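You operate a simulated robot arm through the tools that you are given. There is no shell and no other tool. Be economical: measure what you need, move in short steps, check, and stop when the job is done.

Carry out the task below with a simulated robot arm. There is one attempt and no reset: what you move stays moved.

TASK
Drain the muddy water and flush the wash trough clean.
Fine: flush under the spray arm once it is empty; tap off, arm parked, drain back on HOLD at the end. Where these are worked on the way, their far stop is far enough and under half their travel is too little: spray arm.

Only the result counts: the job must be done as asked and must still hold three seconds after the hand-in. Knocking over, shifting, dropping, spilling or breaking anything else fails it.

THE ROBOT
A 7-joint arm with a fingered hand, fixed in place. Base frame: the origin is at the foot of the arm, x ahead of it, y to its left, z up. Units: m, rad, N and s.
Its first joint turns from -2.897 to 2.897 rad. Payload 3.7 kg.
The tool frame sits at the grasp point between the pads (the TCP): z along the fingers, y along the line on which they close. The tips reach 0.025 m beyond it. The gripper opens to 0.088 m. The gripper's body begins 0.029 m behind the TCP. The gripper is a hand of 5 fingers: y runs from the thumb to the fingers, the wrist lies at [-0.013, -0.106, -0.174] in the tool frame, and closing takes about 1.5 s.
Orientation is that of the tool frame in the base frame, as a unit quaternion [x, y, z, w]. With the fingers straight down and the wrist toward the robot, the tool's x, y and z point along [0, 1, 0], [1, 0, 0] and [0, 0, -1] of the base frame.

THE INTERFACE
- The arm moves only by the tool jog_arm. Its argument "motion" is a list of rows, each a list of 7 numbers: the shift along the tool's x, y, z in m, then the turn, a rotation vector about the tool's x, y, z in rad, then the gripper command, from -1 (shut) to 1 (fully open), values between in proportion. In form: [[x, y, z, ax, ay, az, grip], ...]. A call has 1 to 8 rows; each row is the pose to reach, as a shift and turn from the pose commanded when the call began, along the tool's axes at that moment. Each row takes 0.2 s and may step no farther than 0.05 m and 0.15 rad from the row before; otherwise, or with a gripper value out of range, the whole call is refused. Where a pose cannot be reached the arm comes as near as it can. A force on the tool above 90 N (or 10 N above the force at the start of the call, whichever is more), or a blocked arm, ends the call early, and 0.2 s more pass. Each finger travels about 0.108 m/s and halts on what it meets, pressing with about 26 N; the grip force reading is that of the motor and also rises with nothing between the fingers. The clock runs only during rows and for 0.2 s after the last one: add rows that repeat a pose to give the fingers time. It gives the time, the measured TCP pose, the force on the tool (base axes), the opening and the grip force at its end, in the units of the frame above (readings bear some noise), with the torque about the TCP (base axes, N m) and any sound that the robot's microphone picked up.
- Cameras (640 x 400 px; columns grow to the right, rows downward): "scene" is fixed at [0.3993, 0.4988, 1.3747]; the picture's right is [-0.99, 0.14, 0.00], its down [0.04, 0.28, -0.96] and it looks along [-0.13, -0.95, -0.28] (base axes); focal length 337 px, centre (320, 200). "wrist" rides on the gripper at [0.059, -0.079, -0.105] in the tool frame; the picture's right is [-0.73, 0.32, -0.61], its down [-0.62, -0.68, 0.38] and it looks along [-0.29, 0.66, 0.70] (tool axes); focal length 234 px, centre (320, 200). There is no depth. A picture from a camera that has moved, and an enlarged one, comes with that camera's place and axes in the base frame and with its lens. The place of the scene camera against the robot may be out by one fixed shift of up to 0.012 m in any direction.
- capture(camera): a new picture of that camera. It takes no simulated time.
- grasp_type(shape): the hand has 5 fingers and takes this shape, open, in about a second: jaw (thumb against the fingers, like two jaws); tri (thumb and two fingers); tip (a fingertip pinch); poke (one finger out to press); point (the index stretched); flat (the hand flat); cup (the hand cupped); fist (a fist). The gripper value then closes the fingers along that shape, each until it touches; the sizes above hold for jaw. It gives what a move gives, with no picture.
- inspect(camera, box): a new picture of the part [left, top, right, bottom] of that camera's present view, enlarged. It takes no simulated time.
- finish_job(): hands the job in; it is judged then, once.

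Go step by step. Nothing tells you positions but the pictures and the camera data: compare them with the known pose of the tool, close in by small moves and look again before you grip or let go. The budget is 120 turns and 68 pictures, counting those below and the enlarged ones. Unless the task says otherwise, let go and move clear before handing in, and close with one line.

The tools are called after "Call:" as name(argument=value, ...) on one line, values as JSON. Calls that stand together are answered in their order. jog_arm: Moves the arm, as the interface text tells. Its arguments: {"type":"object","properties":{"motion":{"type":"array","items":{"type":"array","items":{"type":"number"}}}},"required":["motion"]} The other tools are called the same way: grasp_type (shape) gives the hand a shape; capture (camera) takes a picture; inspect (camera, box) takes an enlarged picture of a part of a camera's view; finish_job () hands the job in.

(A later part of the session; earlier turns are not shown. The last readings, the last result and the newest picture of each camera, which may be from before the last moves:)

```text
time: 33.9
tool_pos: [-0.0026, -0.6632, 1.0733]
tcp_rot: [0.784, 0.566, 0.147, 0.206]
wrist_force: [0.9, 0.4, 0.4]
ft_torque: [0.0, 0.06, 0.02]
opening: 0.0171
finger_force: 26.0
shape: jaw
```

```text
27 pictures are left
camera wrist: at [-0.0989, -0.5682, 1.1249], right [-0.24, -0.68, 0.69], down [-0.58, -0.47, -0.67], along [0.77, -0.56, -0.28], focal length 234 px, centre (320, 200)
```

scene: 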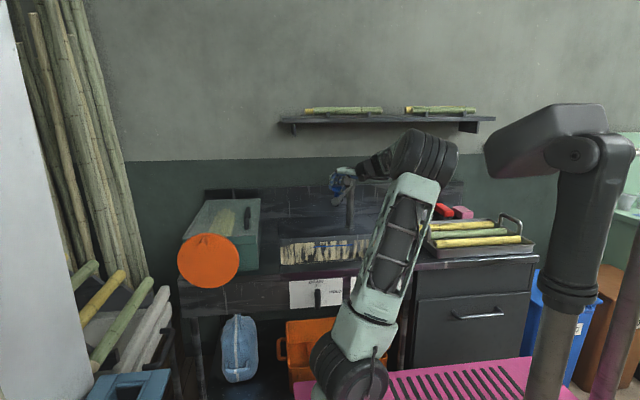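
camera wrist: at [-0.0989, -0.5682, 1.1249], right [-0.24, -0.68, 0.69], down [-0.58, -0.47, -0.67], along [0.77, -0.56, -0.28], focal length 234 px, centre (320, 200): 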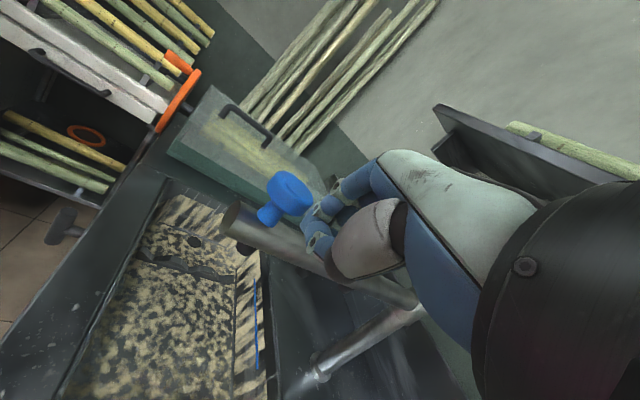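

The hand slipped off at the arm's far stop: the spray arm is now square out over the trough, its knob near (0.055, -0.648). I'll lift clear and turn back to the panel-poking pose for the tap.

Call:
jog_arm(motion=[[-0.0047, 0.0075, -0.0418, 0, 0, 0, -1], [-0.0063, 0.0233, -0.0789, 0, 0, 0, -1], [0.0127, 0.0328, -0.108, 0.063, -0.0241, -0.133, -1], [0.0507, 0.0268, -0.123, 0.1258, -0.0483, -0.266, -1], [0.095, 0.0324, -0.1198, 0.1886, -0.0724, -0.399, -1], [0.1393, 0.038, -0.1166, 0.2515, -0.0966, -0.532, -1], [0.1709, 0.0333, -0.1078, 0.3144, -0.1207, -0.665, -1], [0.1709, 0.0333, -0.1078, 0.3773, -0.1448, -0.798, -1]])

Call:
jog_arm(motion=[[0, 0, 0, 0.063, -0.0241, -0.133, -1], [0, 0, 0, 0.1258, -0.0483, -0.266, -1], [0, 0, 0, 0.1886, -0.0724, -0.399, -1], [0, 0, 0, 0.2515, -0.0966, -0.532, -1], [0, 0, 0, 0.3144, -0.1207, -0.665, -1], [0, 0, 0, 0.3773, -0.1448, -0.798, -1], [0, 0, 0, 0.44, -0.169, -0.931, -1], [0, 0, 0, 0.503, -0.193, -1.064, -1]])

Call:
grasp_type(shape="poke")

Call:
capture(camera="scene")

```text
time: 35.7
tool_pos: [0.0289, -0.4923, 1.1823]
tcp_rot: [0.536, 0.826, -0.105, 0.14]
wrist_force: [0.5, -1.0, 0.5]
ft_torque: [-0.01, 0.01, 0.02]
opening: 0.0173
finger_force: 25.9
shape: jaw
```

```text
time: 37.5
tool_pos: [0.0295, -0.5903, 1.2371]
tcp_rot: [0.053, 0.915, -0.401, 0.01]
wrist_force: [0.3, 0.4, -0.1]
ft_torque: [0.0, 0.04, 0.01]
opening: 0.017
finger_force: 26.3
shape: jaw
out of reach, approached as far as the arm can: row 5, 6, 7, 8
```

```text
time: 38.4
tool_pos: [0.0297, -0.5902, 1.2353]
tcp_rot: [0.054, 0.915, -0.399, 0.011]
wrist_force: [0.6, 0.7, 0.5]
ft_torque: [0.0, -0.02, 0.01]
opening: 0.0001
finger_force: 0.1
shape: poke
```

```text
26 pictures are left
```

scene: 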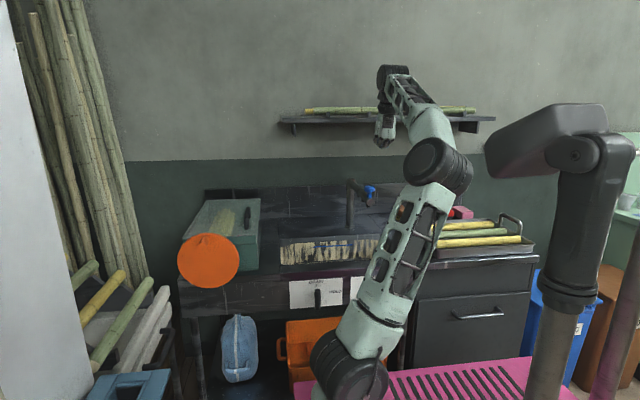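

The spray arm is out square and the poke finger is set. I'll first back towards the robot a little, finishing the turn, before descending to the tap.

Call:
jog_arm(motion=[[0, 0.035, -0.003, 0.025, -0.01, -0.05, 1], [0, 0.07, -0.0065, 0.05, -0.02, -0.105, 1], [0, 0.07, -0.0065, 0.05, -0.02, -0.105, 1]])

```text
time: 39.2
tool_pos: [0.044, -0.5559, 1.1854]
tcp_rot: [0.002, 0.905, -0.425, -0.002]
wrist_force: [-0.4, 0.6, 0.4]
ft_torque: [-0.02, -0.01, 0.03]
opening: 0.0002
finger_force: 0.0
shape: poke
out of reach, approached as far as the arm can: row 2, 3
```

Height seems to limit the reach here, so I'll descend while easing back towards the robot.

Call:
jog_arm(motion=[[0, 0.035, 0.02, 0, 0, 0, 1], [0, 0.075, 0.035, 0, 0, 0, 1], [0, 0.115, 0.05, 0, 0, 0, 1], [0, 0.155, 0.065, 0, 0, 0, 1], [0, 0.195, 0.085, 0, 0, 0, 1], [0, 0.23, 0.11, 0, 0, 0, 1]])

Call:
capture(camera="scene")

Call:
capture(camera="wrist")

```text
time: 40.6
tool_pos: [0.0659, -0.5161, 0.9408]
tcp_rot: [0.002, 0.906, -0.423, -0.002]
wrist_force: [0.4, -0.4, 0.8]
ft_torque: [-0.02, 0.02, 0.02]
opening: 0.0
finger_force: 0.1
shape: poke
out of reach, approached as far as the arm can: row 2, 3, 4, 5, 6
```

```text
25 pictures are left
```

scene: 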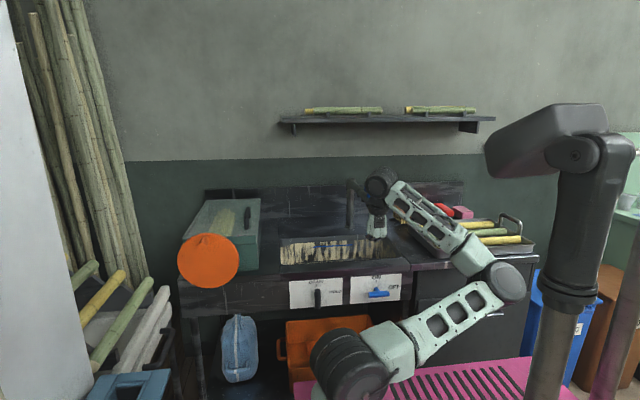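

```text
24 pictures are left
camera wrist: at [0.0078, -0.4843, 1.0679], right [0.73, 0.67, 0.14], down [0.62, -0.73, 0.28], along [0.29, -0.12, -0.95], focal length 234 px, centre (320, 200)
```

wrist: 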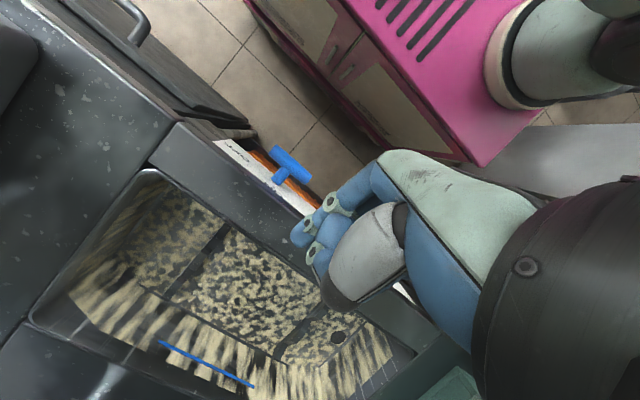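

The straight-on pose is at its reach limit here, so I'll yaw the hand about 20° to line it up radially with the base. Then I'll move to in front of the tap, whose bar is centred near (0.046, -0.514, 0.72).

Call:
jog_arm(motion=[[0.003, 0.01, 0.0, 0, 0.09, 0.075, 1], [0.008, 0.025, 0.002, 0, 0.18, 0.15, 1], [0.014, 0.04, 0.004, 0, 0.27, 0.224, 1], [0.022, 0.065, 0.01, 0, 0.27, 0.224, 1], [0.031, 0.091, 0.0158, 0, 0.27, 0.224, 1]])

Call:
capture(camera="wrist")

```text
time: 41.8
tool_pos: [0.073, -0.5036, 0.8661]
tcp_rot: [0.16, 0.891, -0.417, -0.077]
wrist_force: [1.0, -0.2, -1.3]
ft_torque: [0.01, 0.02, 0.01]
opening: 0.0003
finger_force: 0.1
shape: poke
out of reach, approached as far as the arm can: row 1, 2, 3, 4, 5
```

```text
23 pictures are left
camera wrist: at [0.029, -0.4548, 0.9933], right [0.92, 0.38, 0.14], down [0.33, -0.9, 0.28], along [0.23, -0.21, -0.95], focal length 234 px, centre (320, 200)
```

wrist: 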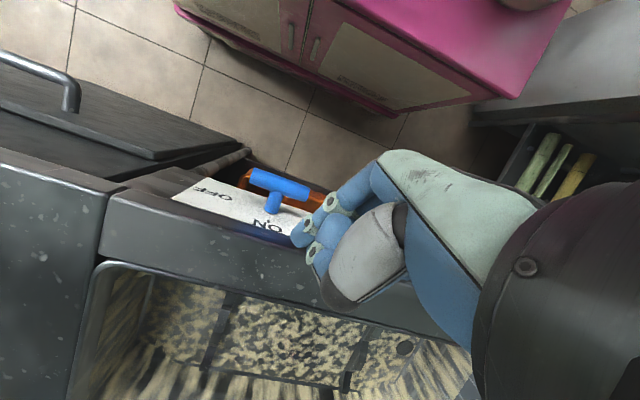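

Still blocked, likely because the elbow is folded the wrong way. I'll go back to the pose near x 0.19 that worked before, then slide across from there.

Call:
jog_arm(motion=[[-0.016, -0.0134, -0.031, 0, -0.054, -0.045, 1], [-0.032, -0.0268, -0.062, 0, -0.108, -0.09, 1], [-0.048, -0.04, -0.093, 0, -0.162, -0.135, 1], [-0.064, -0.0537, -0.123, 0, -0.216, -0.18, 1], [-0.078, -0.067, -0.154, 0, -0.27, -0.224, 1], [-0.0915, -0.0805, -0.185, 0, -0.27, -0.224, 1]])

Call:
capture(camera="scene")

```text
time: 43.2
tool_pos: [0.1926, -0.4509, 1.0484]
tcp_rot: [0.002, 0.906, -0.424, -0.002]
wrist_force: [-0.4, 0.3, 0.2]
ft_torque: [-0.01, -0.02, 0.0]
opening: 0.0002
finger_force: 0.1
shape: poke
```

```text
22 pictures are left
```

scene: 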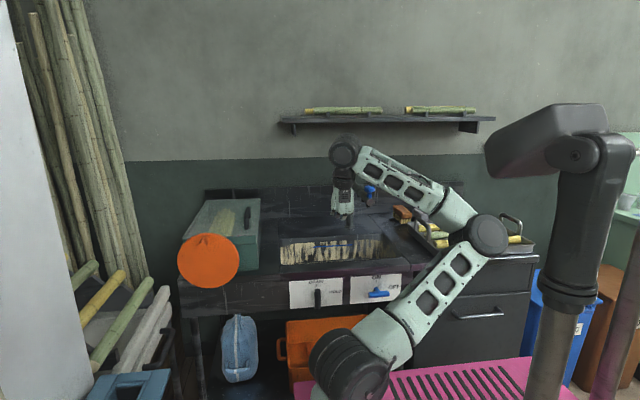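

The arm looks limited by its elbow swinging towards -x when the wrist is close in, so I need a longer finger and the wrist further out. I'll try the "point" shape and see where its tip lies.

Call:
grasp_type(shape="point")

Call:
inspect(camera="wrist", box=[200, 120, 440, 270])

Call:
inspect(camera="scene", box=[300, 130, 412, 200])

```text
time: 44.1
tool_pos: [0.1937, -0.451, 1.0468]
tcp_rot: [0.002, 0.906, -0.424, -0.003]
wrist_force: [0.3, -0.4, 0.3]
ft_torque: [0.01, 0.04, -0.01]
opening: 0.0001
finger_force: 0.1
shape: point
```

```text
2.67 times, centred on (320, 195) of wrist
camera zoom: at [0.1339, -0.4205, 1.174], right [0.73, 0.67, 0.14], down [0.62, -0.73, 0.28], along [0.29, -0.12, -0.95], focal length 624 px, centre (320, 213)
```

zoom: 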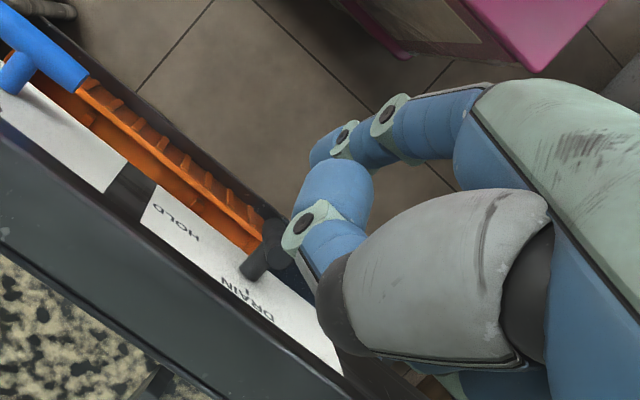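

```text
5.71 times, centred on (356, 165) of scene
camera zoom: at [0.3993, 0.4988, 1.3747], right [-0.99, 0.14, 0.0], down [0.04, 0.28, -0.96], along [-0.13, -0.95, -0.28], focal length 1928 px, centre (114, 400)
```

zoom: 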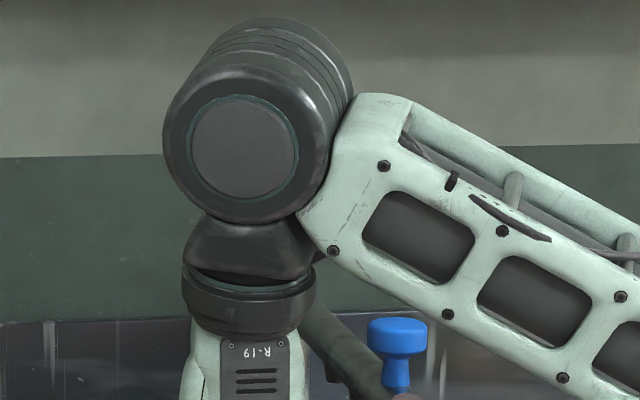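

The stretched index hangs well below the other fingers. One closer scene view will place its tip.

Call:
inspect(camera="scene", box=[310, 185, 390, 235])

```text
8.00 times, centred on (350, 210) of scene
camera zoom: at [0.3993, 0.4988, 1.3747], right [-0.99, 0.14, 0.0], down [0.04, 0.28, -0.96], along [-0.13, -0.95, -0.28], focal length 2699 px, centre (80, 120)
```

zoom: 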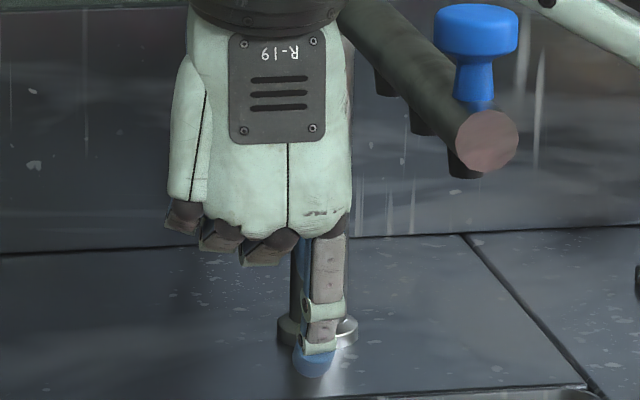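

The point finger would foul the lip, and the previous hand yaw limits reach on this side. The starting yaw (forearm from -x) should reach the tap, with the closed fingertips as a pusher, so I'll turn back to it with a moderate tilt.

Call:
grasp_type(shape="jaw")

Call:
jog_arm(motion=[[0.02, 0, 0, -0.0197, 0.0197, 0.1417, -1], [0.04, 0, 0, -0.0394, 0.0394, 0.2835, -1], [0.06, 0, 0, -0.0592, 0.0592, 0.425, -1], [0.08, 0, 0, -0.0789, 0.0789, 0.567, -1], [0.1, 0, 0, -0.0986, 0.0986, 0.709, -1], [0.12, 0, 0, -0.1183, 0.1183, 0.85, -1], [0.14, 0, 0, -0.138, 0.138, 0.992, -1], [0.16, 0, 0, -0.1578, 0.1578, 1.134, -1]])

Call:
jog_arm(motion=[[0, 0, 0, -0.0197, 0.0197, 0.1417, -1], [0, 0, 0, -0.0394, 0.0394, 0.2835, -1], [0, 0, 0, -0.0592, 0.0592, 0.425, -1]])

Call:
capture(camera="scene")

```text
time: 45.0
tool_pos: [0.1925, -0.4508, 1.0475]
tcp_rot: [0.001, 0.906, -0.424, -0.001]
wrist_force: [-1.0, 0.5, 0.4]
ft_torque: [0.04, -0.02, -0.01]
opening: 0.0879
finger_force: 0.0
shape: jaw
```

```text
time: 46.8
tool_pos: [0.043, -0.4822, 1.0455]
tcp_rot: [0.519, 0.789, -0.288, 0.158]
wrist_force: [0.3, 0.0, -0.6]
ft_torque: [0.0, -0.01, -0.02]
opening: 0.0
finger_force: 26.4
shape: jaw
out of reach, approached as far as the arm can: row 6, 7, 8
```

```text
time: 47.6
tool_pos: [0.054, -0.5069, 1.0419]
tcp_rot: [0.677, 0.674, -0.21, 0.207]
wrist_force: [-0.3, 0.3, 0.7]
ft_torque: [-0.01, 0.02, -0.01]
opening: 0.0
finger_force: 26.2
shape: jaw
out of reach, approached as far as the arm can: row 1, 2, 3
```

```text
18 pictures are left
```

scene: 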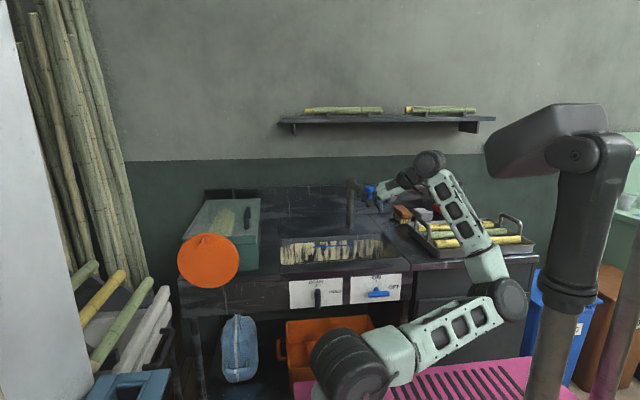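

The elbow is pinned at its limit on the -x side. Yawing the hand the other way should swing the elbow clear, so I'll return to the good pose first.

Call:
jog_arm(motion=[[0.0054, 0.017, -0.0049, 0.0197, -0.0197, -0.1417, -1], [0.0108, 0.034, -0.0098, 0.0394, -0.0394, -0.2835, -1], [0.016, 0.051, -0.0147, 0.0592, -0.0592, -0.425, -1], [0.0216, 0.068, -0.0196, 0.0789, -0.0789, -0.567, -1], [0.027, 0.085, -0.0245, 0.0986, -0.0986, -0.709, -1], [0.032, 0.102, -0.0294, 0.1183, -0.1183, -0.85, -1], [0.0378, 0.119, -0.0343, 0.138, -0.138, -0.992, -1], [0.043, 0.136, -0.039, 0.1578, -0.1578, -1.134, -1]])

Call:
jog_arm(motion=[[0, 0, 0, 0.0197, -0.0197, -0.1417, -1], [0, 0, 0, 0.0394, -0.0394, -0.2835, -1], [0, 0, 0, 0.0592, -0.0592, -0.425, -1]])

Call:
grasp_type(shape="poke")

Call:
jog_arm(motion=[[0.028, 0.02, 0.0147, 0, -0.064, -0.053, 1], [0.057, 0.04, 0.029, 0, -0.128, -0.107, 1], [0.085, 0.061, 0.044, 0, -0.193, -0.16, 1], [0.113, 0.081, 0.0587, 0, -0.257, -0.213, 1], [0.142, 0.102, 0.073, 0, -0.321, -0.267, 1], [0.17, 0.122, 0.088, 0, -0.385, -0.32, 1]])

Call:
capture(camera="scene")

```text
time: 49.4
tool_pos: [0.1894, -0.4487, 1.0502]
tcp_rot: [0.205, 0.896, -0.388, 0.06]
wrist_force: [0.9, 0.3, -0.8]
ft_torque: [0.03, 0.02, 0.02]
opening: 0.0
finger_force: 26.3
shape: jaw
```

```text
time: 50.2
tool_pos: [0.1893, -0.4493, 1.049]
tcp_rot: [0.001, 0.906, -0.424, -0.003]
wrist_force: [-0.1, 0.3, 0.2]
ft_torque: [0.03, -0.01, 0.01]
opening: 0.0001
finger_force: 25.7
shape: jaw
```

```text
time: 51.1
tool_pos: [0.1881, -0.45, 1.0516]
tcp_rot: [0.002, 0.906, -0.424, -0.002]
wrist_force: [-0.1, 0.1, 0.3]
ft_torque: [-0.02, 0.0, -0.01]
opening: 0.0001
finger_force: 0.2
shape: poke
```

```text
time: 52.5
tool_pos: [0.0887, -0.4968, 0.9085]
tcp_rot: [-0.222, 0.878, -0.412, 0.103]
wrist_force: [0.2, -0.7, -0.4]
ft_torque: [-0.02, 0.03, 0.03]
opening: 0.0002
finger_force: 0.1
shape: poke
out of reach, approached as far as the arm can: row 3, 4, 5, 6
```

```text
17 pictures are left
```

scene: 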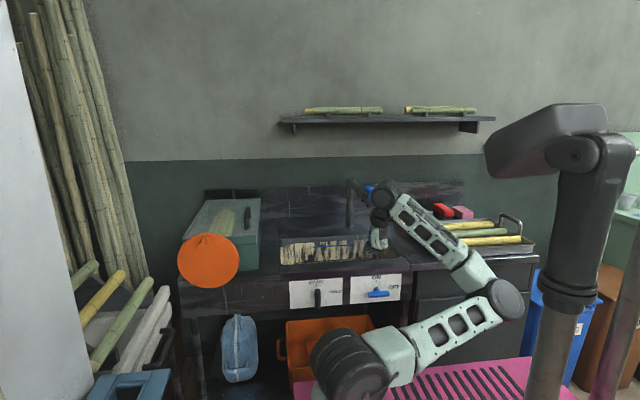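

The pinned elbow sits near (-0.13, -0.13, 0.93), so the wrist has to stay about 0.41 m from it. A steeper finger (about 30° tilt) with a slight yaw should satisfy that over the tap's right end, so I'll try it above the lip.

Call:
jog_arm(motion=[[0.004, 0.003, 0.002, -0.0565, 0.085, 0.101, 1], [0.01, 0.007, 0.004, -0.113, 0.17, 0.202, 1], [0.017, 0.012, 0.007, -0.17, 0.255, 0.303, 1], [0.025, 0.018, 0.011, -0.226, 0.34, 0.405, 1], [0.035, 0.025, 0.015, -0.283, 0.426, 0.506, 1], [0.05, 0.0348, 0.0208, -0.339, 0.511, 0.607, 1]])

```text
time: 53.9
tool_pos: [0.0517, -0.5262, 0.8679]
tcp_rot: [0.143, 0.956, -0.253, -0.04]
wrist_force: [0.3, 0.2, -0.4]
ft_torque: [-0.01, -0.01, 0.0]
opening: 0.0
finger_force: 0.0
shape: poke
out of reach, approached as far as the arm can: row 1, 2, 3, 4, 5, 6
```

Still short: this elbow-left branch can't serve the tap. The hand can also be turned the other way round (wrist passing +x), which should put the elbow on the +x side, so I'll lift and start that turn.

Call:
jog_arm(motion=[[-0.0166, -0.0163, -0.031, 0, 0, 0, 1], [-0.0333, -0.0326, -0.062, 0, 0, 0, 1], [-0.05, -0.049, -0.093, 0, 0, 0, 1], [-0.0665, -0.0653, -0.124, -0.0054, 0.0366, 0.1375, 1], [-0.083, -0.0816, -0.155, -0.0108, 0.0732, 0.275, 1], [-0.1, -0.098, -0.186, -0.0162, 0.11, 0.4125, 1], [-0.1165, -0.1143, -0.217, -0.0216, 0.1464, 0.55, 1], [-0.133, -0.1306, -0.248, -0.027, 0.183, 0.6875, 1]])

Call:
jog_arm(motion=[[0, 0, 0, -0.0054, 0.0366, 0.1375, 1], [0, 0, 0, -0.0108, 0.0732, 0.275, 1], [0, 0, 0, -0.0162, 0.11, 0.4125, 1], [0, 0, 0, -0.0216, 0.1464, 0.55, 1], [0, 0, 0, -0.027, 0.183, 0.6875, 1], [0, 0, 0, -0.0324, 0.2196, 0.825, 1], [0, 0, 0, -0.0378, 0.2562, 0.9625, 1], [0, 0, 0, -0.0432, 0.2928, 1.1, 1]])

Call:
jog_arm(motion=[[0, 0, 0, -0.0054, 0.0366, 0.1375, 1], [0, 0, 0, -0.0108, 0.0732, 0.275, 1], [0, 0, 0, -0.0162, 0.11, 0.4125, 1], [0, 0, 0, -0.0216, 0.1464, 0.55, 1], [0, 0, 0, -0.027, 0.183, 0.6875, 1], [0, 0, 0, -0.0324, 0.2196, 0.825, 1], [0, 0, 0, -0.0378, 0.2562, 0.9625, 1]])

```text
time: 55.7
tool_pos: [0.1843, -0.5548, 1.1485]
tcp_rot: [0.478, 0.848, -0.226, -0.036]
wrist_force: [-0.5, 0.3, 0.5]
ft_torque: [0.01, 0.0, 0.0]
opening: 0.0003
finger_force: 0.1
shape: poke
```

```text
time: 57.5
tool_pos: [0.1849, -0.5547, 1.1482]
tcp_rot: [0.877, 0.464, -0.125, -0.02]
wrist_force: [0.3, 0.1, -0.1]
ft_torque: [-0.01, 0.0, 0.01]
opening: 0.0
finger_force: 0.1
shape: poke
```

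```text
time: 59.1
tool_pos: [0.184, -0.5551, 1.1485]
tcp_rot: [1.0, 0.004, -0.003, -0.001]
wrist_force: [0.3, 0.3, 0.4]
ft_torque: [0.01, -0.02, -0.02]
opening: 0.0001
finger_force: 0.0
shape: poke
```

Reached the wrist-to-robot pose. Continuing the turn in the same direction.

Call:
jog_arm(motion=[[0, 0, 0, 0, 0, 0.147, 1], [0, 0, 0, 0, 0, 0.294, 1], [0, 0, 0, 0, 0, 0.441, 1], [0, 0, 0, 0, 0, 0.588, 1], [0, 0, 0, 0, 0, 0.735, 1], [0, 0, 0, 0, 0, 0.882, 1], [0, 0, 0, 0, 0, 1.029, 1], [0, 0, 0, 0, 0, 1.176, 1]])

Call:
jog_arm(motion=[[0, 0, 0, 0, 0, 0.147, 1], [0, 0, 0, 0, 0, 0.294, 1], [0, 0, 0, 0, 0, 0.441, 1], [0, 0, 0, 0, 0, 0.588, 1], [0, 0, 0, 0, 0, 0.735, 1], [0, 0, 0, 0, 0, 0.882, 1], [0, 0, 0, 0, 0, 1.029, 1], [0, 0, 0, 0, 0, 1.176, 1]])

Call:
capture(camera="scene")

```text
time: 60.9
tool_pos: [0.1841, -0.5548, 1.1479]
tcp_rot: [0.834, -0.552, -0.002, -0.001]
wrist_force: [-0.1, -1.0, -0.1]
ft_torque: [-0.02, -0.01, 0.03]
opening: 0.0001
finger_force: 0.1
shape: poke
```

```text
time: 62.9
tool_pos: [0.1579, -0.5506, 1.1485]
tcp_rot: [-0.363, 0.932, 0.001, 0.0]
wrist_force: [0.3, -0.5, -0.5]
ft_torque: [-0.01, 0.06, 0.02]
opening: 0.0
finger_force: 0.0
shape: poke
stopped in row 8: the arm was blocked; the commanded pose is now the measured one
```

```text
16 pictures are left
```

scene: 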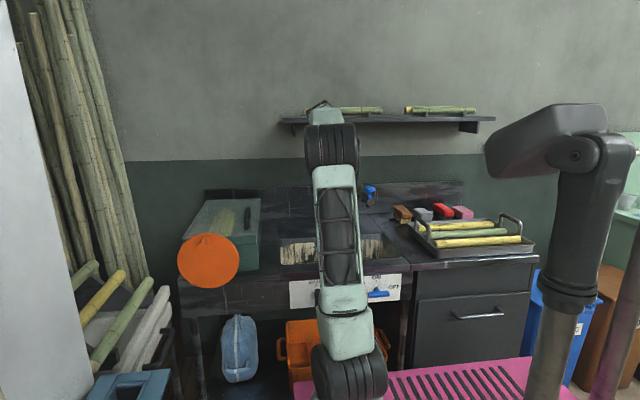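

The hand is now nearly turned round with the elbow up and in line, which is the branch I wanted. I'll tilt the finger towards the panel and move to in front of the tap.

Call:
jog_arm(motion=[[0.0056, 0.0255, 0.033, 0.125, 0, 0, 1], [0.011, 0.051, 0.067, 0.25, 0, 0, 1], [0.0168, 0.0765, 0.1, 0.375, 0, 0, 1], [0.0223, 0.102, 0.133, 0.5, 0, 0, 1], [0.028, 0.1275, 0.167, 0.625, 0, 0, 1], [0.0335, 0.153, 0.2, 0.75, 0, 0, 1]])

Call:
capture(camera="scene")

```text
time: 64.3
tool_pos: [0.0297, -0.4598, 0.946]
tcp_rot: [-0.339, 0.867, -0.34, 0.133]
wrist_force: [-0.2, -0.3, 0.4]
ft_torque: [-0.02, 0.01, 0.02]
opening: 0.0001
finger_force: 0.0
shape: poke
```

```text
15 pictures are left
```

scene: 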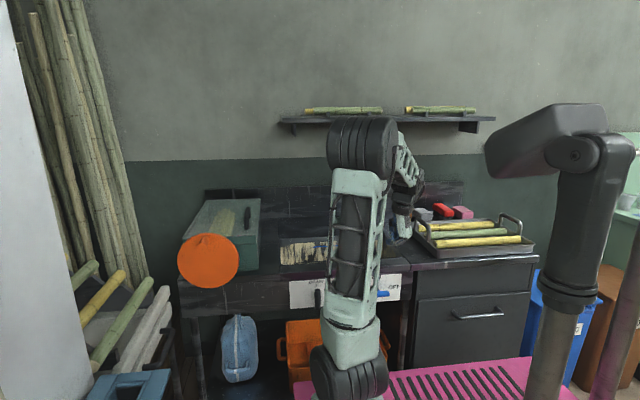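

Reached. The elbow is now up and the tap area is open, so I'll come down to just above the tap's right end and check with the wrist camera.

Call:
jog_arm(motion=[[0.005, 0.026, 0.034, 0, 0, 0, 1], [0.012, 0.05, 0.067, 0, 0, 0, 1], [0.023, 0.07, 0.1, 0, 0, 0, 1], [0.037, 0.0866, 0.1327, 0, 0, 0, 1]])

Call:
capture(camera="wrist")

```text
time: 65.3
tool_pos: [0.02, -0.5049, 0.7903]
tcp_rot: [-0.339, 0.867, -0.341, 0.133]
wrist_force: [0.1, 0.0, -0.5]
ft_torque: [0.02, -0.02, -0.03]
opening: 0.0
finger_force: 0.0
shape: poke
```

```text
14 pictures are left
camera wrist: at [-0.0331, -0.5354, 0.92], right [0.09, 0.97, 0.23], down [0.97, -0.14, 0.18], along [0.21, 0.2, -0.96], focal length 234 px, centre (320, 200)
```

wrist: 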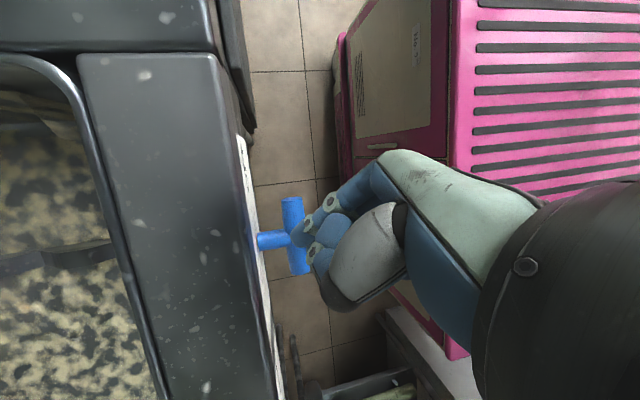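

The bar spans x 0.006 to 0.076 (centre about 0.041), and the fingertip is above its right half. I'll lower and push down slowly, as with the drain.

Call:
jog_arm(motion=[[0.0027, 0.0183, 0.024, 0, 0, 0, 1], [0.0027, 0.0353, 0.0423, 0, 0, 0, 1], [0.0027, 0.038, 0.0452, 0, 0, 0, 1], [0.0027, 0.0408, 0.0481, 0, 0, 0, 1], [0.0027, 0.0435, 0.051, 0, 0, 0, 1], [0.0042, 0.0472, 0.0531, 0, 0, 0, 1], [0.0049, 0.0505, 0.0555, 0, 0, 0, 1], [0.0049, 0.0532, 0.0584, 0, 0, 0, 1]])

```text
time: 67.1
tool_pos: [0.0131, -0.5079, 0.7133]
tcp_rot: [-0.338, 0.868, -0.34, 0.13]
wrist_force: [-38.6, 5.0, 19.5]
ft_torque: [-0.21, -0.38, -0.18]
opening: 0.0
finger_force: 0.2
shape: poke
```

The force pattern matches the drain's mid-turn. Continuing round the arc.

Call:
jog_arm(motion=[[-0.0007, 0.0017, 0.0028, 0, 0, 0, 1], [-0.0029, 0.0033, 0.0076, 0, 0, 0, 1], [-0.0052, 0.005, 0.0123, 0, 0, 0, 1], [-0.0081, 0.0055, 0.0168, 0, 0, 0, 1], [-0.011, 0.0049, 0.0201, 0, 0, 0, 1]])

Call:
capture(camera="wrist")

```text
time: 68.3
tool_pos: [0.026, -0.5053, 0.6952]
tcp_rot: [-0.336, 0.868, -0.34, 0.131]
wrist_force: [-55.9, 31.0, 16.7]
ft_torque: [-0.81, -1.0, -0.04]
opening: 0.0
finger_force: 0.0
shape: poke
```

```text
13 pictures are left
camera wrist: at [-0.0263, -0.5354, 0.8254], right [0.1, 0.97, 0.23], down [0.97, -0.14, 0.18], along [0.21, 0.2, -0.96], focal length 234 px, centre (320, 200)
```

wrist: 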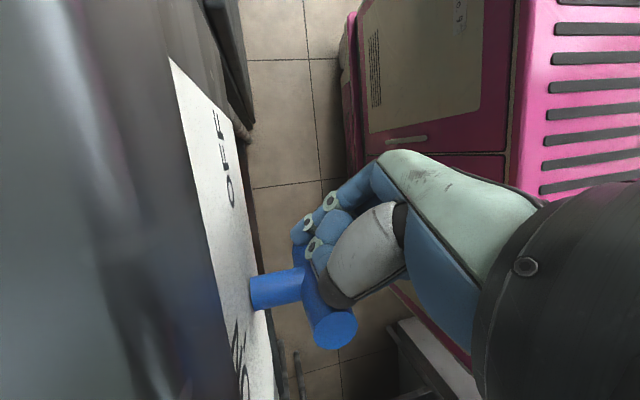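

The tap bar now stands upright at ON. I'll back the finger off and look at the flush.

Call:
jog_arm(motion=[[0.011, 0.0074, -0.0069, 0, 0, 0, 1], [0.0153, 0.0203, -0.0188, 0, 0, 0, 1], [-0.0012, 0.0184, -0.0582, 0, 0, 0, 1], [-0.0117, -0.0058, -0.0901, 0, 0, 0, 1]])

Call:
capture(camera="wrist")

Call:
inspect(camera="scene", box=[250, 170, 410, 310])

```text
time: 69.3
tool_pos: [0.0026, -0.4603, 0.7646]
tcp_rot: [-0.339, 0.867, -0.34, 0.134]
wrist_force: [-0.4, 1.0, 0.2]
ft_torque: [0.0, 0.01, 0.0]
opening: 0.0
finger_force: 0.0
shape: poke
```

```text
12 pictures are left
camera wrist: at [-0.0506, -0.4901, 0.8946], right [0.09, 0.97, 0.23], down [0.97, -0.14, 0.18], along [0.21, 0.2, -0.96], focal length 234 px, centre (320, 200)
```

wrist: 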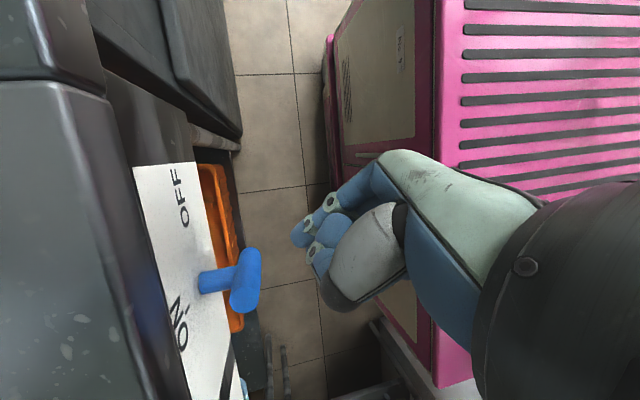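

```text
2.86 times, centred on (330, 240) of scene
camera zoom: at [0.3993, 0.4988, 1.3747], right [-0.99, 0.14, 0.0], down [0.04, 0.28, -0.96], along [-0.13, -0.95, -0.28], focal length 964 px, centre (291, 86)
```

zoom: 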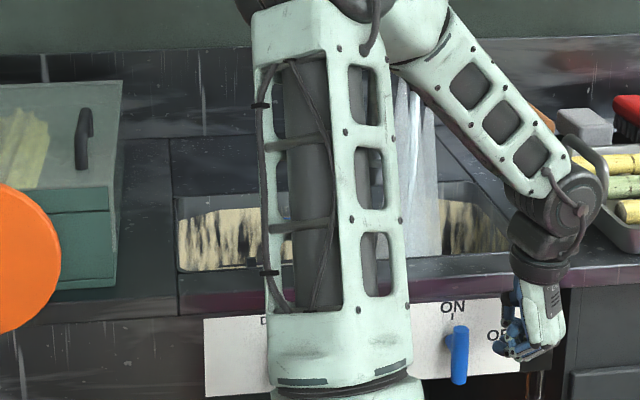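

The tap points to ON and water is falling from the spray arm into the trough. I'll hold still and let it flush.

Call:
jog_arm(motion=[[0, 0, 0, 0, 0, 0, 1], [0, 0, 0, 0, 0, 0, 1], [0, 0, 0, 0, 0, 0, 1], [0, 0, 0, 0, 0, 0, 1], [0, 0, 0, 0, 0, 0, 1], [0, 0, 0, 0, 0, 0, 1], [0, 0, 0, 0, 0, 0, 1], [0, 0, 0, 0, 0, 0, 1]])

Call:
jog_arm(motion=[[0, 0, 0, 0, 0, 0, 1], [0, 0, 0, 0, 0, 0, 1], [0, 0, 0, 0, 0, 0, 1], [0, 0, 0, 0, 0, 0, 1], [0, 0, 0, 0, 0, 0, 1], [0, 0, 0, 0, 0, 0, 1], [0, 0, 0, 0, 0, 0, 1], [0, 0, 0, 0, 0, 0, 1]])

Call:
jog_arm(motion=[[0, 0, 0, 0, 0, 0, 1], [0, 0, 0, 0, 0, 0, 1], [0, 0, 0, 0, 0, 0, 1], [0, 0, 0, 0, 0, 0, 1], [0, 0, 0, 0, 0, 0, 1], [0, 0, 0, 0, 0, 0, 1], [0, 0, 0, 0, 0, 0, 1], [0, 0, 0, 0, 0, 0, 1]])

Call:
inspect(camera="scene", box=[250, 170, 410, 310])

```text
time: 71.1
tool_pos: [0.0019, -0.4594, 0.7659]
tcp_rot: [-0.338, 0.867, -0.34, 0.133]
wrist_force: [0.8, 0.9, -0.6]
ft_torque: [-0.01, -0.01, 0.0]
opening: 0.0002
finger_force: 0.0
shape: poke
```

```text
time: 72.9
tool_pos: [0.0025, -0.4589, 0.7641]
tcp_rot: [-0.339, 0.867, -0.339, 0.133]
wrist_force: [0.0, -0.2, 0.2]
ft_torque: [-0.01, -0.03, -0.01]
opening: 0.0
finger_force: 0.2
shape: poke
```

```text
time: 74.7
tool_pos: [0.0025, -0.4602, 0.7651]
tcp_rot: [-0.338, 0.867, -0.34, 0.132]
wrist_force: [0.0, -0.7, 0.0]
ft_torque: [-0.01, 0.05, -0.02]
opening: 0.0004
finger_force: 0.1
shape: poke
```

```text
2.86 times, centred on (330, 240) of scene
camera zoom: at [0.3993, 0.4988, 1.3747], right [-0.99, 0.14, 0.0], down [0.04, 0.28, -0.96], along [-0.13, -0.95, -0.28], focal length 964 px, centre (291, 86)
```

zoom: 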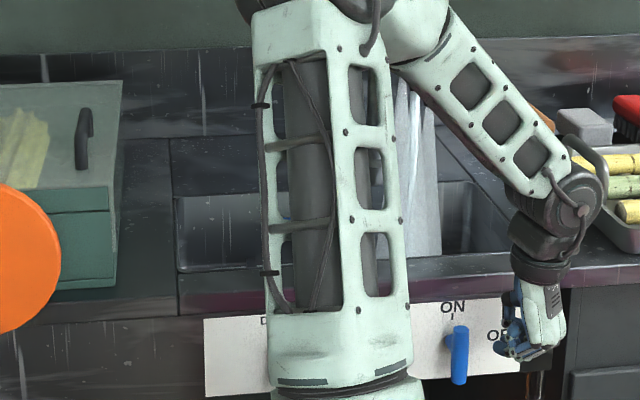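

The visible trough is clean. I'll let it run a few seconds more for the hidden parts, then push the tap bar's top end left and down to OFF.

Call:
jog_arm(motion=[[0, 0, 0, 0, 0, 0, 1], [0, 0, 0, 0, 0, 0, 1], [0, 0, 0, 0, 0, 0, 1], [0, 0, 0, 0, 0, 0, 1], [0, 0, 0, 0, 0, 0, 1], [0, 0, 0, 0, 0, 0, 1], [0, 0, 0, 0, 0, 0, 1], [0, 0, 0, 0, 0, 0, 1]])

Call:
jog_arm(motion=[[0, 0, 0, 0, 0, 0, 1], [0, 0, 0, 0, 0, 0, 1], [0, 0, 0, 0, 0, 0, 1], [0, 0, 0, 0, 0, 0, 1], [0, 0, 0, 0, 0, 0, 1], [0, 0, 0, 0, 0, 0, 1], [0, 0, 0, 0, 0, 0, 1], [0, 0, 0, 0, 0, 0, 1]])

Call:
jog_arm(motion=[[0.0352, -0.0102, 0.0313, 0, 0, 0, 1], [0.0248, -0.0174, 0.0394, 0, 0, 0, 1], [0.0182, -0.0256, 0.0416, 0, 0, 0, 1], [0.0086, -0.0348, 0.0447, 0, 0, 0, 1], [-0.0003, -0.0379, 0.0531, 0, 0, 0, 1], [-0.0062, -0.0358, 0.0634, 0, 0, 0, 1], [-0.0084, -0.0312, 0.0714, 0, 0, 0, 1], [-0.0084, -0.0257, 0.0772, 0, 0, 0, 1]])

Call:
capture(camera="wrist")

```text
time: 76.5
tool_pos: [0.0019, -0.4594, 0.7651]
tcp_rot: [-0.338, 0.868, -0.339, 0.132]
wrist_force: [0.2, 0.8, -0.6]
ft_torque: [0.0, 0.0, 0.01]
opening: 0.0
finger_force: 0.0
shape: poke
```

```text
time: 78.3
tool_pos: [0.0013, -0.4597, 0.7653]
tcp_rot: [-0.338, 0.868, -0.34, 0.132]
wrist_force: [0.3, -0.7, -0.2]
ft_torque: [-0.01, -0.01, -0.04]
opening: 0.0
finger_force: 0.0
shape: poke
```

```text
time: 80.1
tool_pos: [0.0535, -0.5048, 0.7279]
tcp_rot: [-0.338, 0.867, -0.342, 0.13]
wrist_force: [-13.4, 13.8, 63.7]
ft_torque: [-0.5, -0.51, 0.03]
opening: 0.0
finger_force: 0.1
shape: poke
```

```text
9 pictures are left
camera wrist: at [-0.0002, -0.5341, 0.8581], right [0.1, 0.97, 0.22], down [0.97, -0.14, 0.18], along [0.21, 0.2, -0.96], focal length 234 px, centre (320, 200)
```

wrist: 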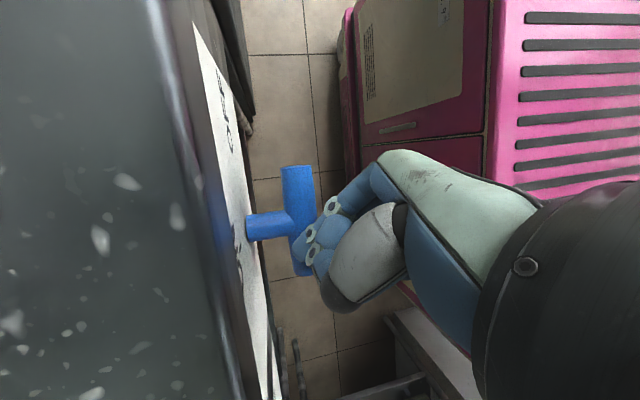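

The tap is firmly back at its OFF stop. I'll back off, slide across towards the drain lever, and look at the trough.

Call:
jog_arm(motion=[[-0.0135, -0.0097, -0.032, 0, 0, 0, 1], [-0.0338, -0.0071, -0.0617, 0, 0, 0, 1], [-0.0596, -0.0245, -0.0456, 0, 0, 0, 1], [-0.0891, -0.0442, -0.0271, 0, 0, 0, 1], [-0.1186, -0.064, -0.0087, 0, 0, 0, 1], [-0.1444, -0.0813, 0.0075, 0, 0, 0, 1]])

Call:
jog_arm(motion=[[0, 0, 0, 0, 0, 0, 1], [0, 0, 0, 0, 0, 0, 1], [0, 0, 0, 0, 0, 0, 1], [0, 0, 0, 0, 0, 0, 1], [0, 0, 0, 0, 0, 0, 1], [0, 0, 0, 0, 0, 0, 1], [0, 0, 0, 0, 0, 0, 1], [0, 0, 0, 0, 0, 0, 1]])

Call:
inspect(camera="scene", box=[250, 170, 410, 310])

```text
time: 81.5
tool_pos: [0.2069, -0.4546, 0.7747]
tcp_rot: [-0.338, 0.867, -0.339, 0.133]
wrist_force: [0.2, 0.8, -0.6]
ft_torque: [-0.03, -0.06, -0.03]
opening: 0.0
finger_force: 0.0
shape: poke
```

```text
time: 83.3
tool_pos: [0.2053, -0.4547, 0.7754]
tcp_rot: [-0.338, 0.868, -0.34, 0.132]
wrist_force: [0.5, 0.0, 0.9]
ft_torque: [-0.03, -0.03, -0.04]
opening: 0.0
finger_force: 0.0
shape: poke
```

```text
2.86 times, centred on (330, 240) of scene
camera zoom: at [0.3993, 0.4988, 1.3747], right [-0.99, 0.14, 0.0], down [0.04, 0.28, -0.96], along [-0.13, -0.95, -0.28], focal length 964 px, centre (291, 86)
```

zoom: 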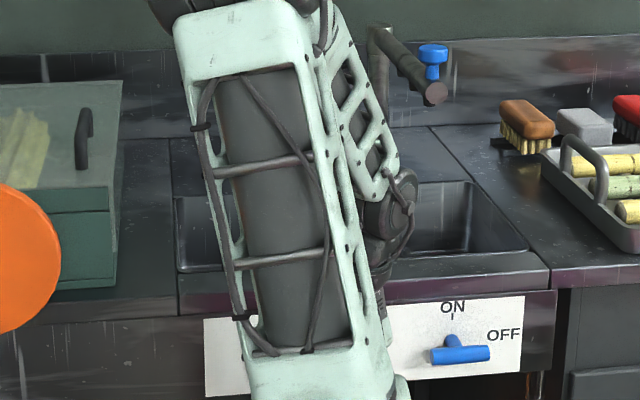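

The tap reads OFF, the spray has stopped and the trough is clean. After a short wait for the last water, I'll turn the drain bar back to HOLD with the same motion.

Call:
jog_arm(motion=[[0, 0, 0, 0, 0, 0, 1], [0, 0, 0, 0, 0, 0, 1], [0, 0, 0, 0, 0, 0, 1], [0, 0, 0, 0, 0, 0, 1], [0, 0, 0, 0, 0, 0, 1], [0, 0, 0, 0, 0, 0, 1], [0, 0, 0, 0, 0, 0, 1], [0, 0, 0, 0, 0, 0, 1]])

Call:
jog_arm(motion=[[0, 0, 0, 0, 0, 0, 1], [0, 0, 0, 0, 0, 0, 1], [0, 0, 0, 0, 0, 0, 1], [0, 0, 0, 0, 0, 0, 1], [0, 0, 0, 0, 0, 0, 1], [0, 0, 0, 0, 0, 0, 1], [0, 0, 0, 0, 0, 0, 1], [0, 0, 0, 0, 0, 0, 1]])

Call:
jog_arm(motion=[[0.0134, -0.007, 0.0245, 0, 0, 0, 1], [0.0269, -0.0139, 0.0491, 0, 0, 0, 1], [0.0165, -0.0211, 0.0572, 0, 0, 0, 1], [0.0099, -0.0293, 0.0594, 0, 0, 0, 1], [0.0003, -0.0385, 0.0625, 0, 0, 0, 1], [-0.0086, -0.0416, 0.0709, 0, 0, 0, 1], [-0.0145, -0.0395, 0.0812, 0, 0, 0, 1], [-0.0167, -0.0294, 0.095, 0, 0, 0, 1]])

Call:
capture(camera="wrist")

```text
time: 85.1
tool_pos: [0.206, -0.4541, 0.7742]
tcp_rot: [-0.338, 0.867, -0.34, 0.133]
wrist_force: [0.4, -0.1, 0.5]
ft_torque: [-0.04, 0.0, 0.0]
opening: 0.0
finger_force: 0.1
shape: poke
```

```text
time: 86.9
tool_pos: [0.2056, -0.4542, 0.776]
tcp_rot: [-0.338, 0.867, -0.34, 0.133]
wrist_force: [0.0, 0.0, 0.7]
ft_torque: [0.03, 0.0, 0.01]
opening: 0.0001
finger_force: 0.1
shape: poke
```

```text
time: 88.7
tool_pos: [0.2751, -0.5094, 0.7286]
tcp_rot: [-0.339, 0.866, -0.344, 0.131]
wrist_force: [-14.8, 8.1, 62.1]
ft_torque: [-0.46, -0.48, 0.0]
opening: 0.0
finger_force: 0.0
shape: poke
```

```text
7 pictures are left
camera wrist: at [0.2213, -0.5372, 0.8584], right [0.1, 0.97, 0.22], down [0.97, -0.14, 0.18], along [0.21, 0.19, -0.96], focal length 234 px, centre (320, 200)
```

wrist: 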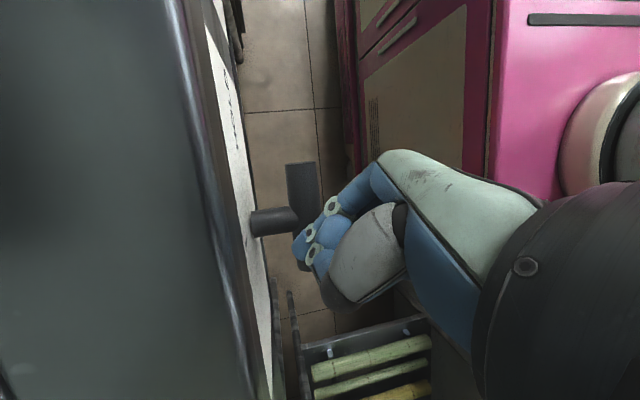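

The drain bar is back at HOLD against its stop. Now I'll lift clear and turn the hand back for parking the spray arm.

Call:
jog_arm(motion=[[-0.0135, -0.0097, -0.032, 0, 0, 0, 1], [-0.0304, -0.0166, -0.0665, 0, 0, 0, 1], [-0.0304, -0.0473, -0.0995, 0, 0, 0, 1], [-0.027, -0.0807, -0.1299, 0, 0, 0, 1], [-0.0203, -0.1168, -0.1578, 0, 0, 0, 1], [-0.0135, -0.1529, -0.1857, 0, 0, 0, 1], [0, -0.1944, -0.2086, 0, 0, 0, 1], [0.0135, -0.2359, -0.2316, 0, 0, 0, 1]])

Call:
jog_arm(motion=[[0, 0, 0, -0.15, 0, 0, 1], [0, 0, 0, -0.3, 0, 0, 1], [0, 0, 0, -0.45, 0, 0, 1], [0, 0, 0, -0.6, 0, 0, 1], [0, 0, 0, -0.75, 0, 0, 1]])

Call:
jog_arm(motion=[[0, 0, 0, 0, 0, -0.147, 1], [0, 0, 0, 0, 0, -0.294, 1], [0, 0, 0, 0, 0, -0.441, 1], [0, 0, 0, 0, 0, -0.588, 1], [0, 0, 0, 0, 0, -0.735, 1], [0, 0, 0, 0, 0, -0.882, 1], [0, 0, 0, 0, 0, -1.029, 1], [0, 0, 0, 0, 0, -1.176, 1]])

Call:
jog_arm(motion=[[0, 0, 0, 0, 0, -0.147, 1], [0, 0, 0, 0, 0, -0.294, 1], [0, 0, 0, 0, 0, -0.441, 1], [0, 0, 0, 0, 0, -0.588, 1], [0, 0, 0, 0, 0, -0.735, 1], [0, 0, 0, 0, 0, -0.882, 1], [0, 0, 0, 0, 0, -1.029, 1], [0, 0, 0, 0, 0, -1.176, 1]])

```text
time: 90.5
tool_pos: [0.2774, -0.5273, 1.058]
tcp_rot: [-0.338, 0.868, -0.34, 0.133]
wrist_force: [0.5, 0.6, -0.3]
ft_torque: [0.01, -0.03, -0.01]
opening: 0.0
finger_force: 0.0
shape: poke
```

```text
time: 91.7
tool_pos: [0.2764, -0.5275, 1.0558]
tcp_rot: [-0.363, 0.932, 0.001, 0.0]
wrist_force: [-0.5, 1.0, 0.8]
ft_torque: [0.02, -0.01, 0.02]
opening: 0.0
finger_force: 0.0
shape: poke
```

```text
time: 93.5
tool_pos: [0.2771, -0.527, 1.0555]
tcp_rot: [0.82, -0.573, -0.002, -0.001]
wrist_force: [-0.2, -0.3, 0.4]
ft_torque: [0.01, 0.0, 0.0]
opening: 0.0
finger_force: 0.1
shape: poke
```

```text
time: 95.3
tool_pos: [0.2761, -0.5276, 1.0554]
tcp_rot: [1.0, -0.023, 0.001, -0.002]
wrist_force: [-0.4, 0.2, -0.1]
ft_torque: [0.03, -0.01, 0.0]
opening: 0.0
finger_force: 0.0
shape: poke
```

The wrist-to-robot pose is restored. I'll open the jaw, turn the hand to match the spray arm's present direction and move above the knob.

Call:
grasp_type(shape="jaw")

Call:
jog_arm(motion=[[-0.015, 0.0038, -0.0131, 0, 0, -0.143, 1], [-0.03, 0.0075, -0.0262, 0, 0, -0.286, 1], [-0.045, 0.0113, -0.0394, 0, 0, -0.43, 1], [-0.06, 0.015, -0.0525, 0, 0, -0.573, 1], [-0.075, 0.0188, -0.0656, 0, 0, -0.716, 1], [-0.09, 0.0225, -0.0787, 0, 0, -0.86, 1], [-0.105, 0.0263, -0.092, 0, 0, -1.0, 1], [-0.12, 0.03, -0.105, 0, 0, -1.146, 1]])

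Call:
jog_arm(motion=[[0, 0, 0, -0.13, 0, 0, 1], [-0.032, -0.012, 0, -0.26, 0, 0, 1], [-0.064, -0.024, 0, -0.39, 0, 0, 1], [-0.096, -0.036, 0, -0.51, 0, 0, 1], [-0.127, -0.0487, 0, -0.51, 0, 0, 1]])

Call:
capture(camera="wrist")

```text
time: 96.2
tool_pos: [0.2763, -0.5285, 1.0564]
tcp_rot: [1.0, -0.023, -0.001, -0.001]
wrist_force: [0.7, 0.5, 0.7]
ft_torque: [0.02, -0.01, 0.0]
opening: 0.0878
finger_force: 0.1
shape: jaw
```

```text
time: 98.0
tool_pos: [0.1571, -0.5524, 1.1608]
tcp_rot: [0.851, 0.525, -0.001, -0.002]
wrist_force: [0.7, 0.4, -0.3]
ft_torque: [-0.03, 0.06, 0.01]
opening: 0.0879
finger_force: 0.0
shape: jaw
```

```text
time: 99.2
tool_pos: [0.0547, -0.6448, 1.1614]
tcp_rot: [0.824, 0.506, 0.132, 0.215]
wrist_force: [0.6, 0.5, 0.2]
ft_torque: [-0.03, -0.02, 0.0]
opening: 0.0877
finger_force: 0.1
shape: jaw
```

```text
6 pictures are left
camera wrist: at [-0.0261, -0.5373, 1.213], right [-0.34, -0.64, 0.69], down [-0.65, -0.37, -0.67], along [0.68, -0.67, -0.29], focal length 234 px, centre (320, 200)
```

wrist: 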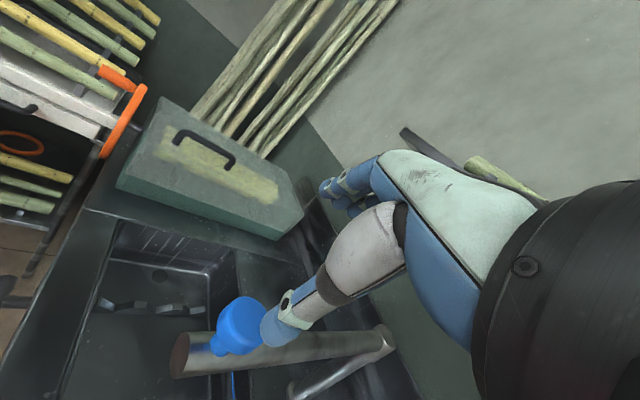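

The trough floor is clean and empty, and the knob is right below the hand at (0.056, -0.651). I'll lower onto it and grip.

Call:
jog_arm(motion=[[-0.002, -0.014, 0.027, 0, 0, 0, 1], [-0.004, -0.028, 0.054, 0, 0, 0, 1], [-0.005, -0.042, 0.0807, 0, 0, 0, 1], [-0.005, -0.042, 0.0807, 0, 0, 0, 0.3], [-0.005, -0.042, 0.0807, 0, 0, 0, -0.4], [-0.005, -0.042, 0.0807, 0, 0, 0, -1], [-0.005, -0.042, 0.0807, 0, 0, 0, -1], [-0.005, -0.042, 0.0807, 0, 0, 0, -1]])

```text
time: 101.0
tool_pos: [0.0546, -0.649, 1.0697]
tcp_rot: [0.825, 0.506, 0.131, 0.214]
wrist_force: [1.2, 4.8, -9.4]
ft_torque: [0.12, 0.11, 0.03]
opening: 0.0244
finger_force: 25.9
shape: jaw
```

The knob is gripped. I'll swing the spray arm back along its arc towards the parked position.

Call:
jog_arm(motion=[[0.0121, 0.0236, 0.0135, 0, -0.0348, 0.0608, -1], [0.0213, 0.0481, 0.0275, 0, -0.0696, 0.1216, -1], [0.0277, 0.0733, 0.0419, 0, -0.1044, 0.1824, -1], [0.0312, 0.0989, 0.0566, 0, -0.1392, 0.2432, -1], [0.0318, 0.1246, 0.0714, 0, -0.174, 0.304, -1], [0.0293, 0.1503, 0.0861, 0, -0.2088, 0.3648, -1], [0.024, 0.1756, 0.1005, 0, -0.2436, 0.4256, -1], [0.0156, 0.2003, 0.1147, 0, -0.2784, 0.4864, -1]])

```text
time: 102.8
tool_pos: [0.2669, -0.7395, 1.0675]
tcp_rot: [0.933, 0.258, 0.065, 0.243]
wrist_force: [0.2, 0.5, 6.5]
ft_torque: [0.21, 0.13, -0.17]
opening: 0.0233
finger_force: 26.3
shape: jaw
```

Still holding the knob at about the half-way point. Continuing to the parked stop.

Call:
jog_arm(motion=[[0.0053, 0.0253, 0.0145, 0, -0.0348, 0.0608, -1], [0.0078, 0.0511, 0.0293, 0, -0.0696, 0.1216, -1], [0.0072, 0.0767, 0.0439, 0, -0.1044, 0.1824, -1], [0.0037, 0.1023, 0.0586, 0, -0.1392, 0.2432, -1], [-0.0028, 0.1276, 0.0731, 0, -0.174, 0.304, -1], [-0.0121, 0.152, 0.087, 0, -0.2088, 0.3648, -1], [-0.0242, 0.1756, 0.1005, 0, -0.2436, 0.4256, -1], [-0.0389, 0.198, 0.1134, 0, -0.2784, 0.4864, -1]])

Call:
capture(camera="wrist")

```text
time: 104.6
tool_pos: [0.3569, -0.9548, 1.0611]
tcp_rot: [0.968, -0.006, -0.006, 0.251]
wrist_force: [10.6, 22.5, -18.5]
ft_torque: [-0.08, -0.05, 0.03]
opening: 0.0239
finger_force: 26.0
shape: jaw
```

```text
5 pictures are left
camera wrist: at [0.4172, -0.8356, 1.1126], right [-0.72, 0.02, 0.69], down [-0.62, 0.42, -0.66], along [-0.31, -0.91, -0.29], focal length 234 px, centre (320, 200)
```

wrist: 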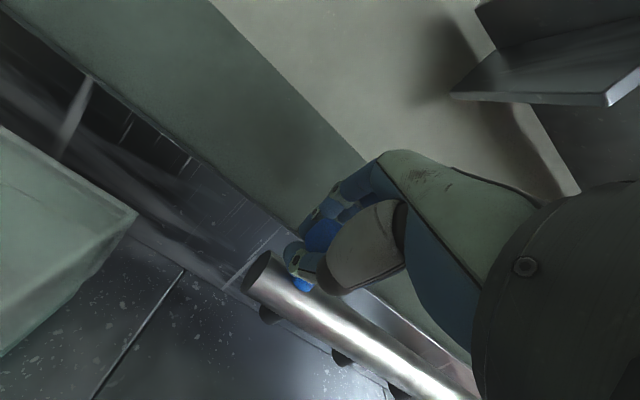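

The spray arm is against its park stop. I'll open the fingers and lift straight off.

Call:
jog_arm(motion=[[0, 0, 0, 0, 0, 0, -0.3], [0, 0, 0, 0, 0, 0, 0.4], [0, 0, 0, 0, 0, 0, 1], [0, 0, 0, 0, 0, 0, 1], [0, 0.01, -0.0174, 0, 0, 0, 1], [0, 0.0249, -0.0434, 0, 0, 0, 1], [0, 0.0447, -0.078, 0, 0, 0, 1]])

Call:
capture(camera="wrist")

```text
time: 106.2
tool_pos: [0.3507, -0.9566, 1.1553]
tcp_rot: [0.967, -0.008, -0.008, 0.253]
wrist_force: [-0.7, -0.3, -0.3]
ft_torque: [0.0, 0.02, -0.01]
opening: 0.0875
finger_force: 0.0
shape: jaw
```

```text
4 pictures are left
camera wrist: at [0.4128, -0.8376, 1.2066], right [-0.72, 0.03, 0.69], down [-0.62, 0.42, -0.66], along [-0.31, -0.91, -0.28], focal length 234 px, centre (320, 200)
```

wrist: 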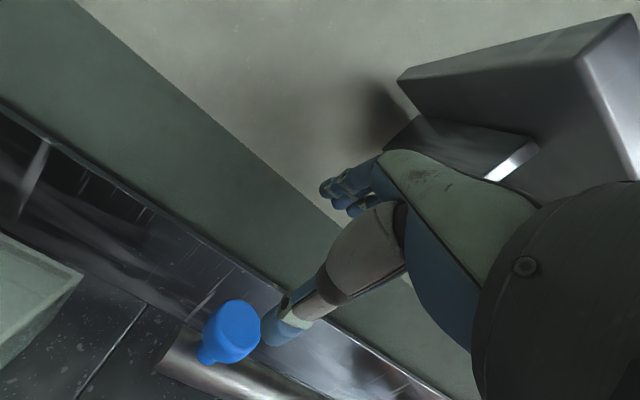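

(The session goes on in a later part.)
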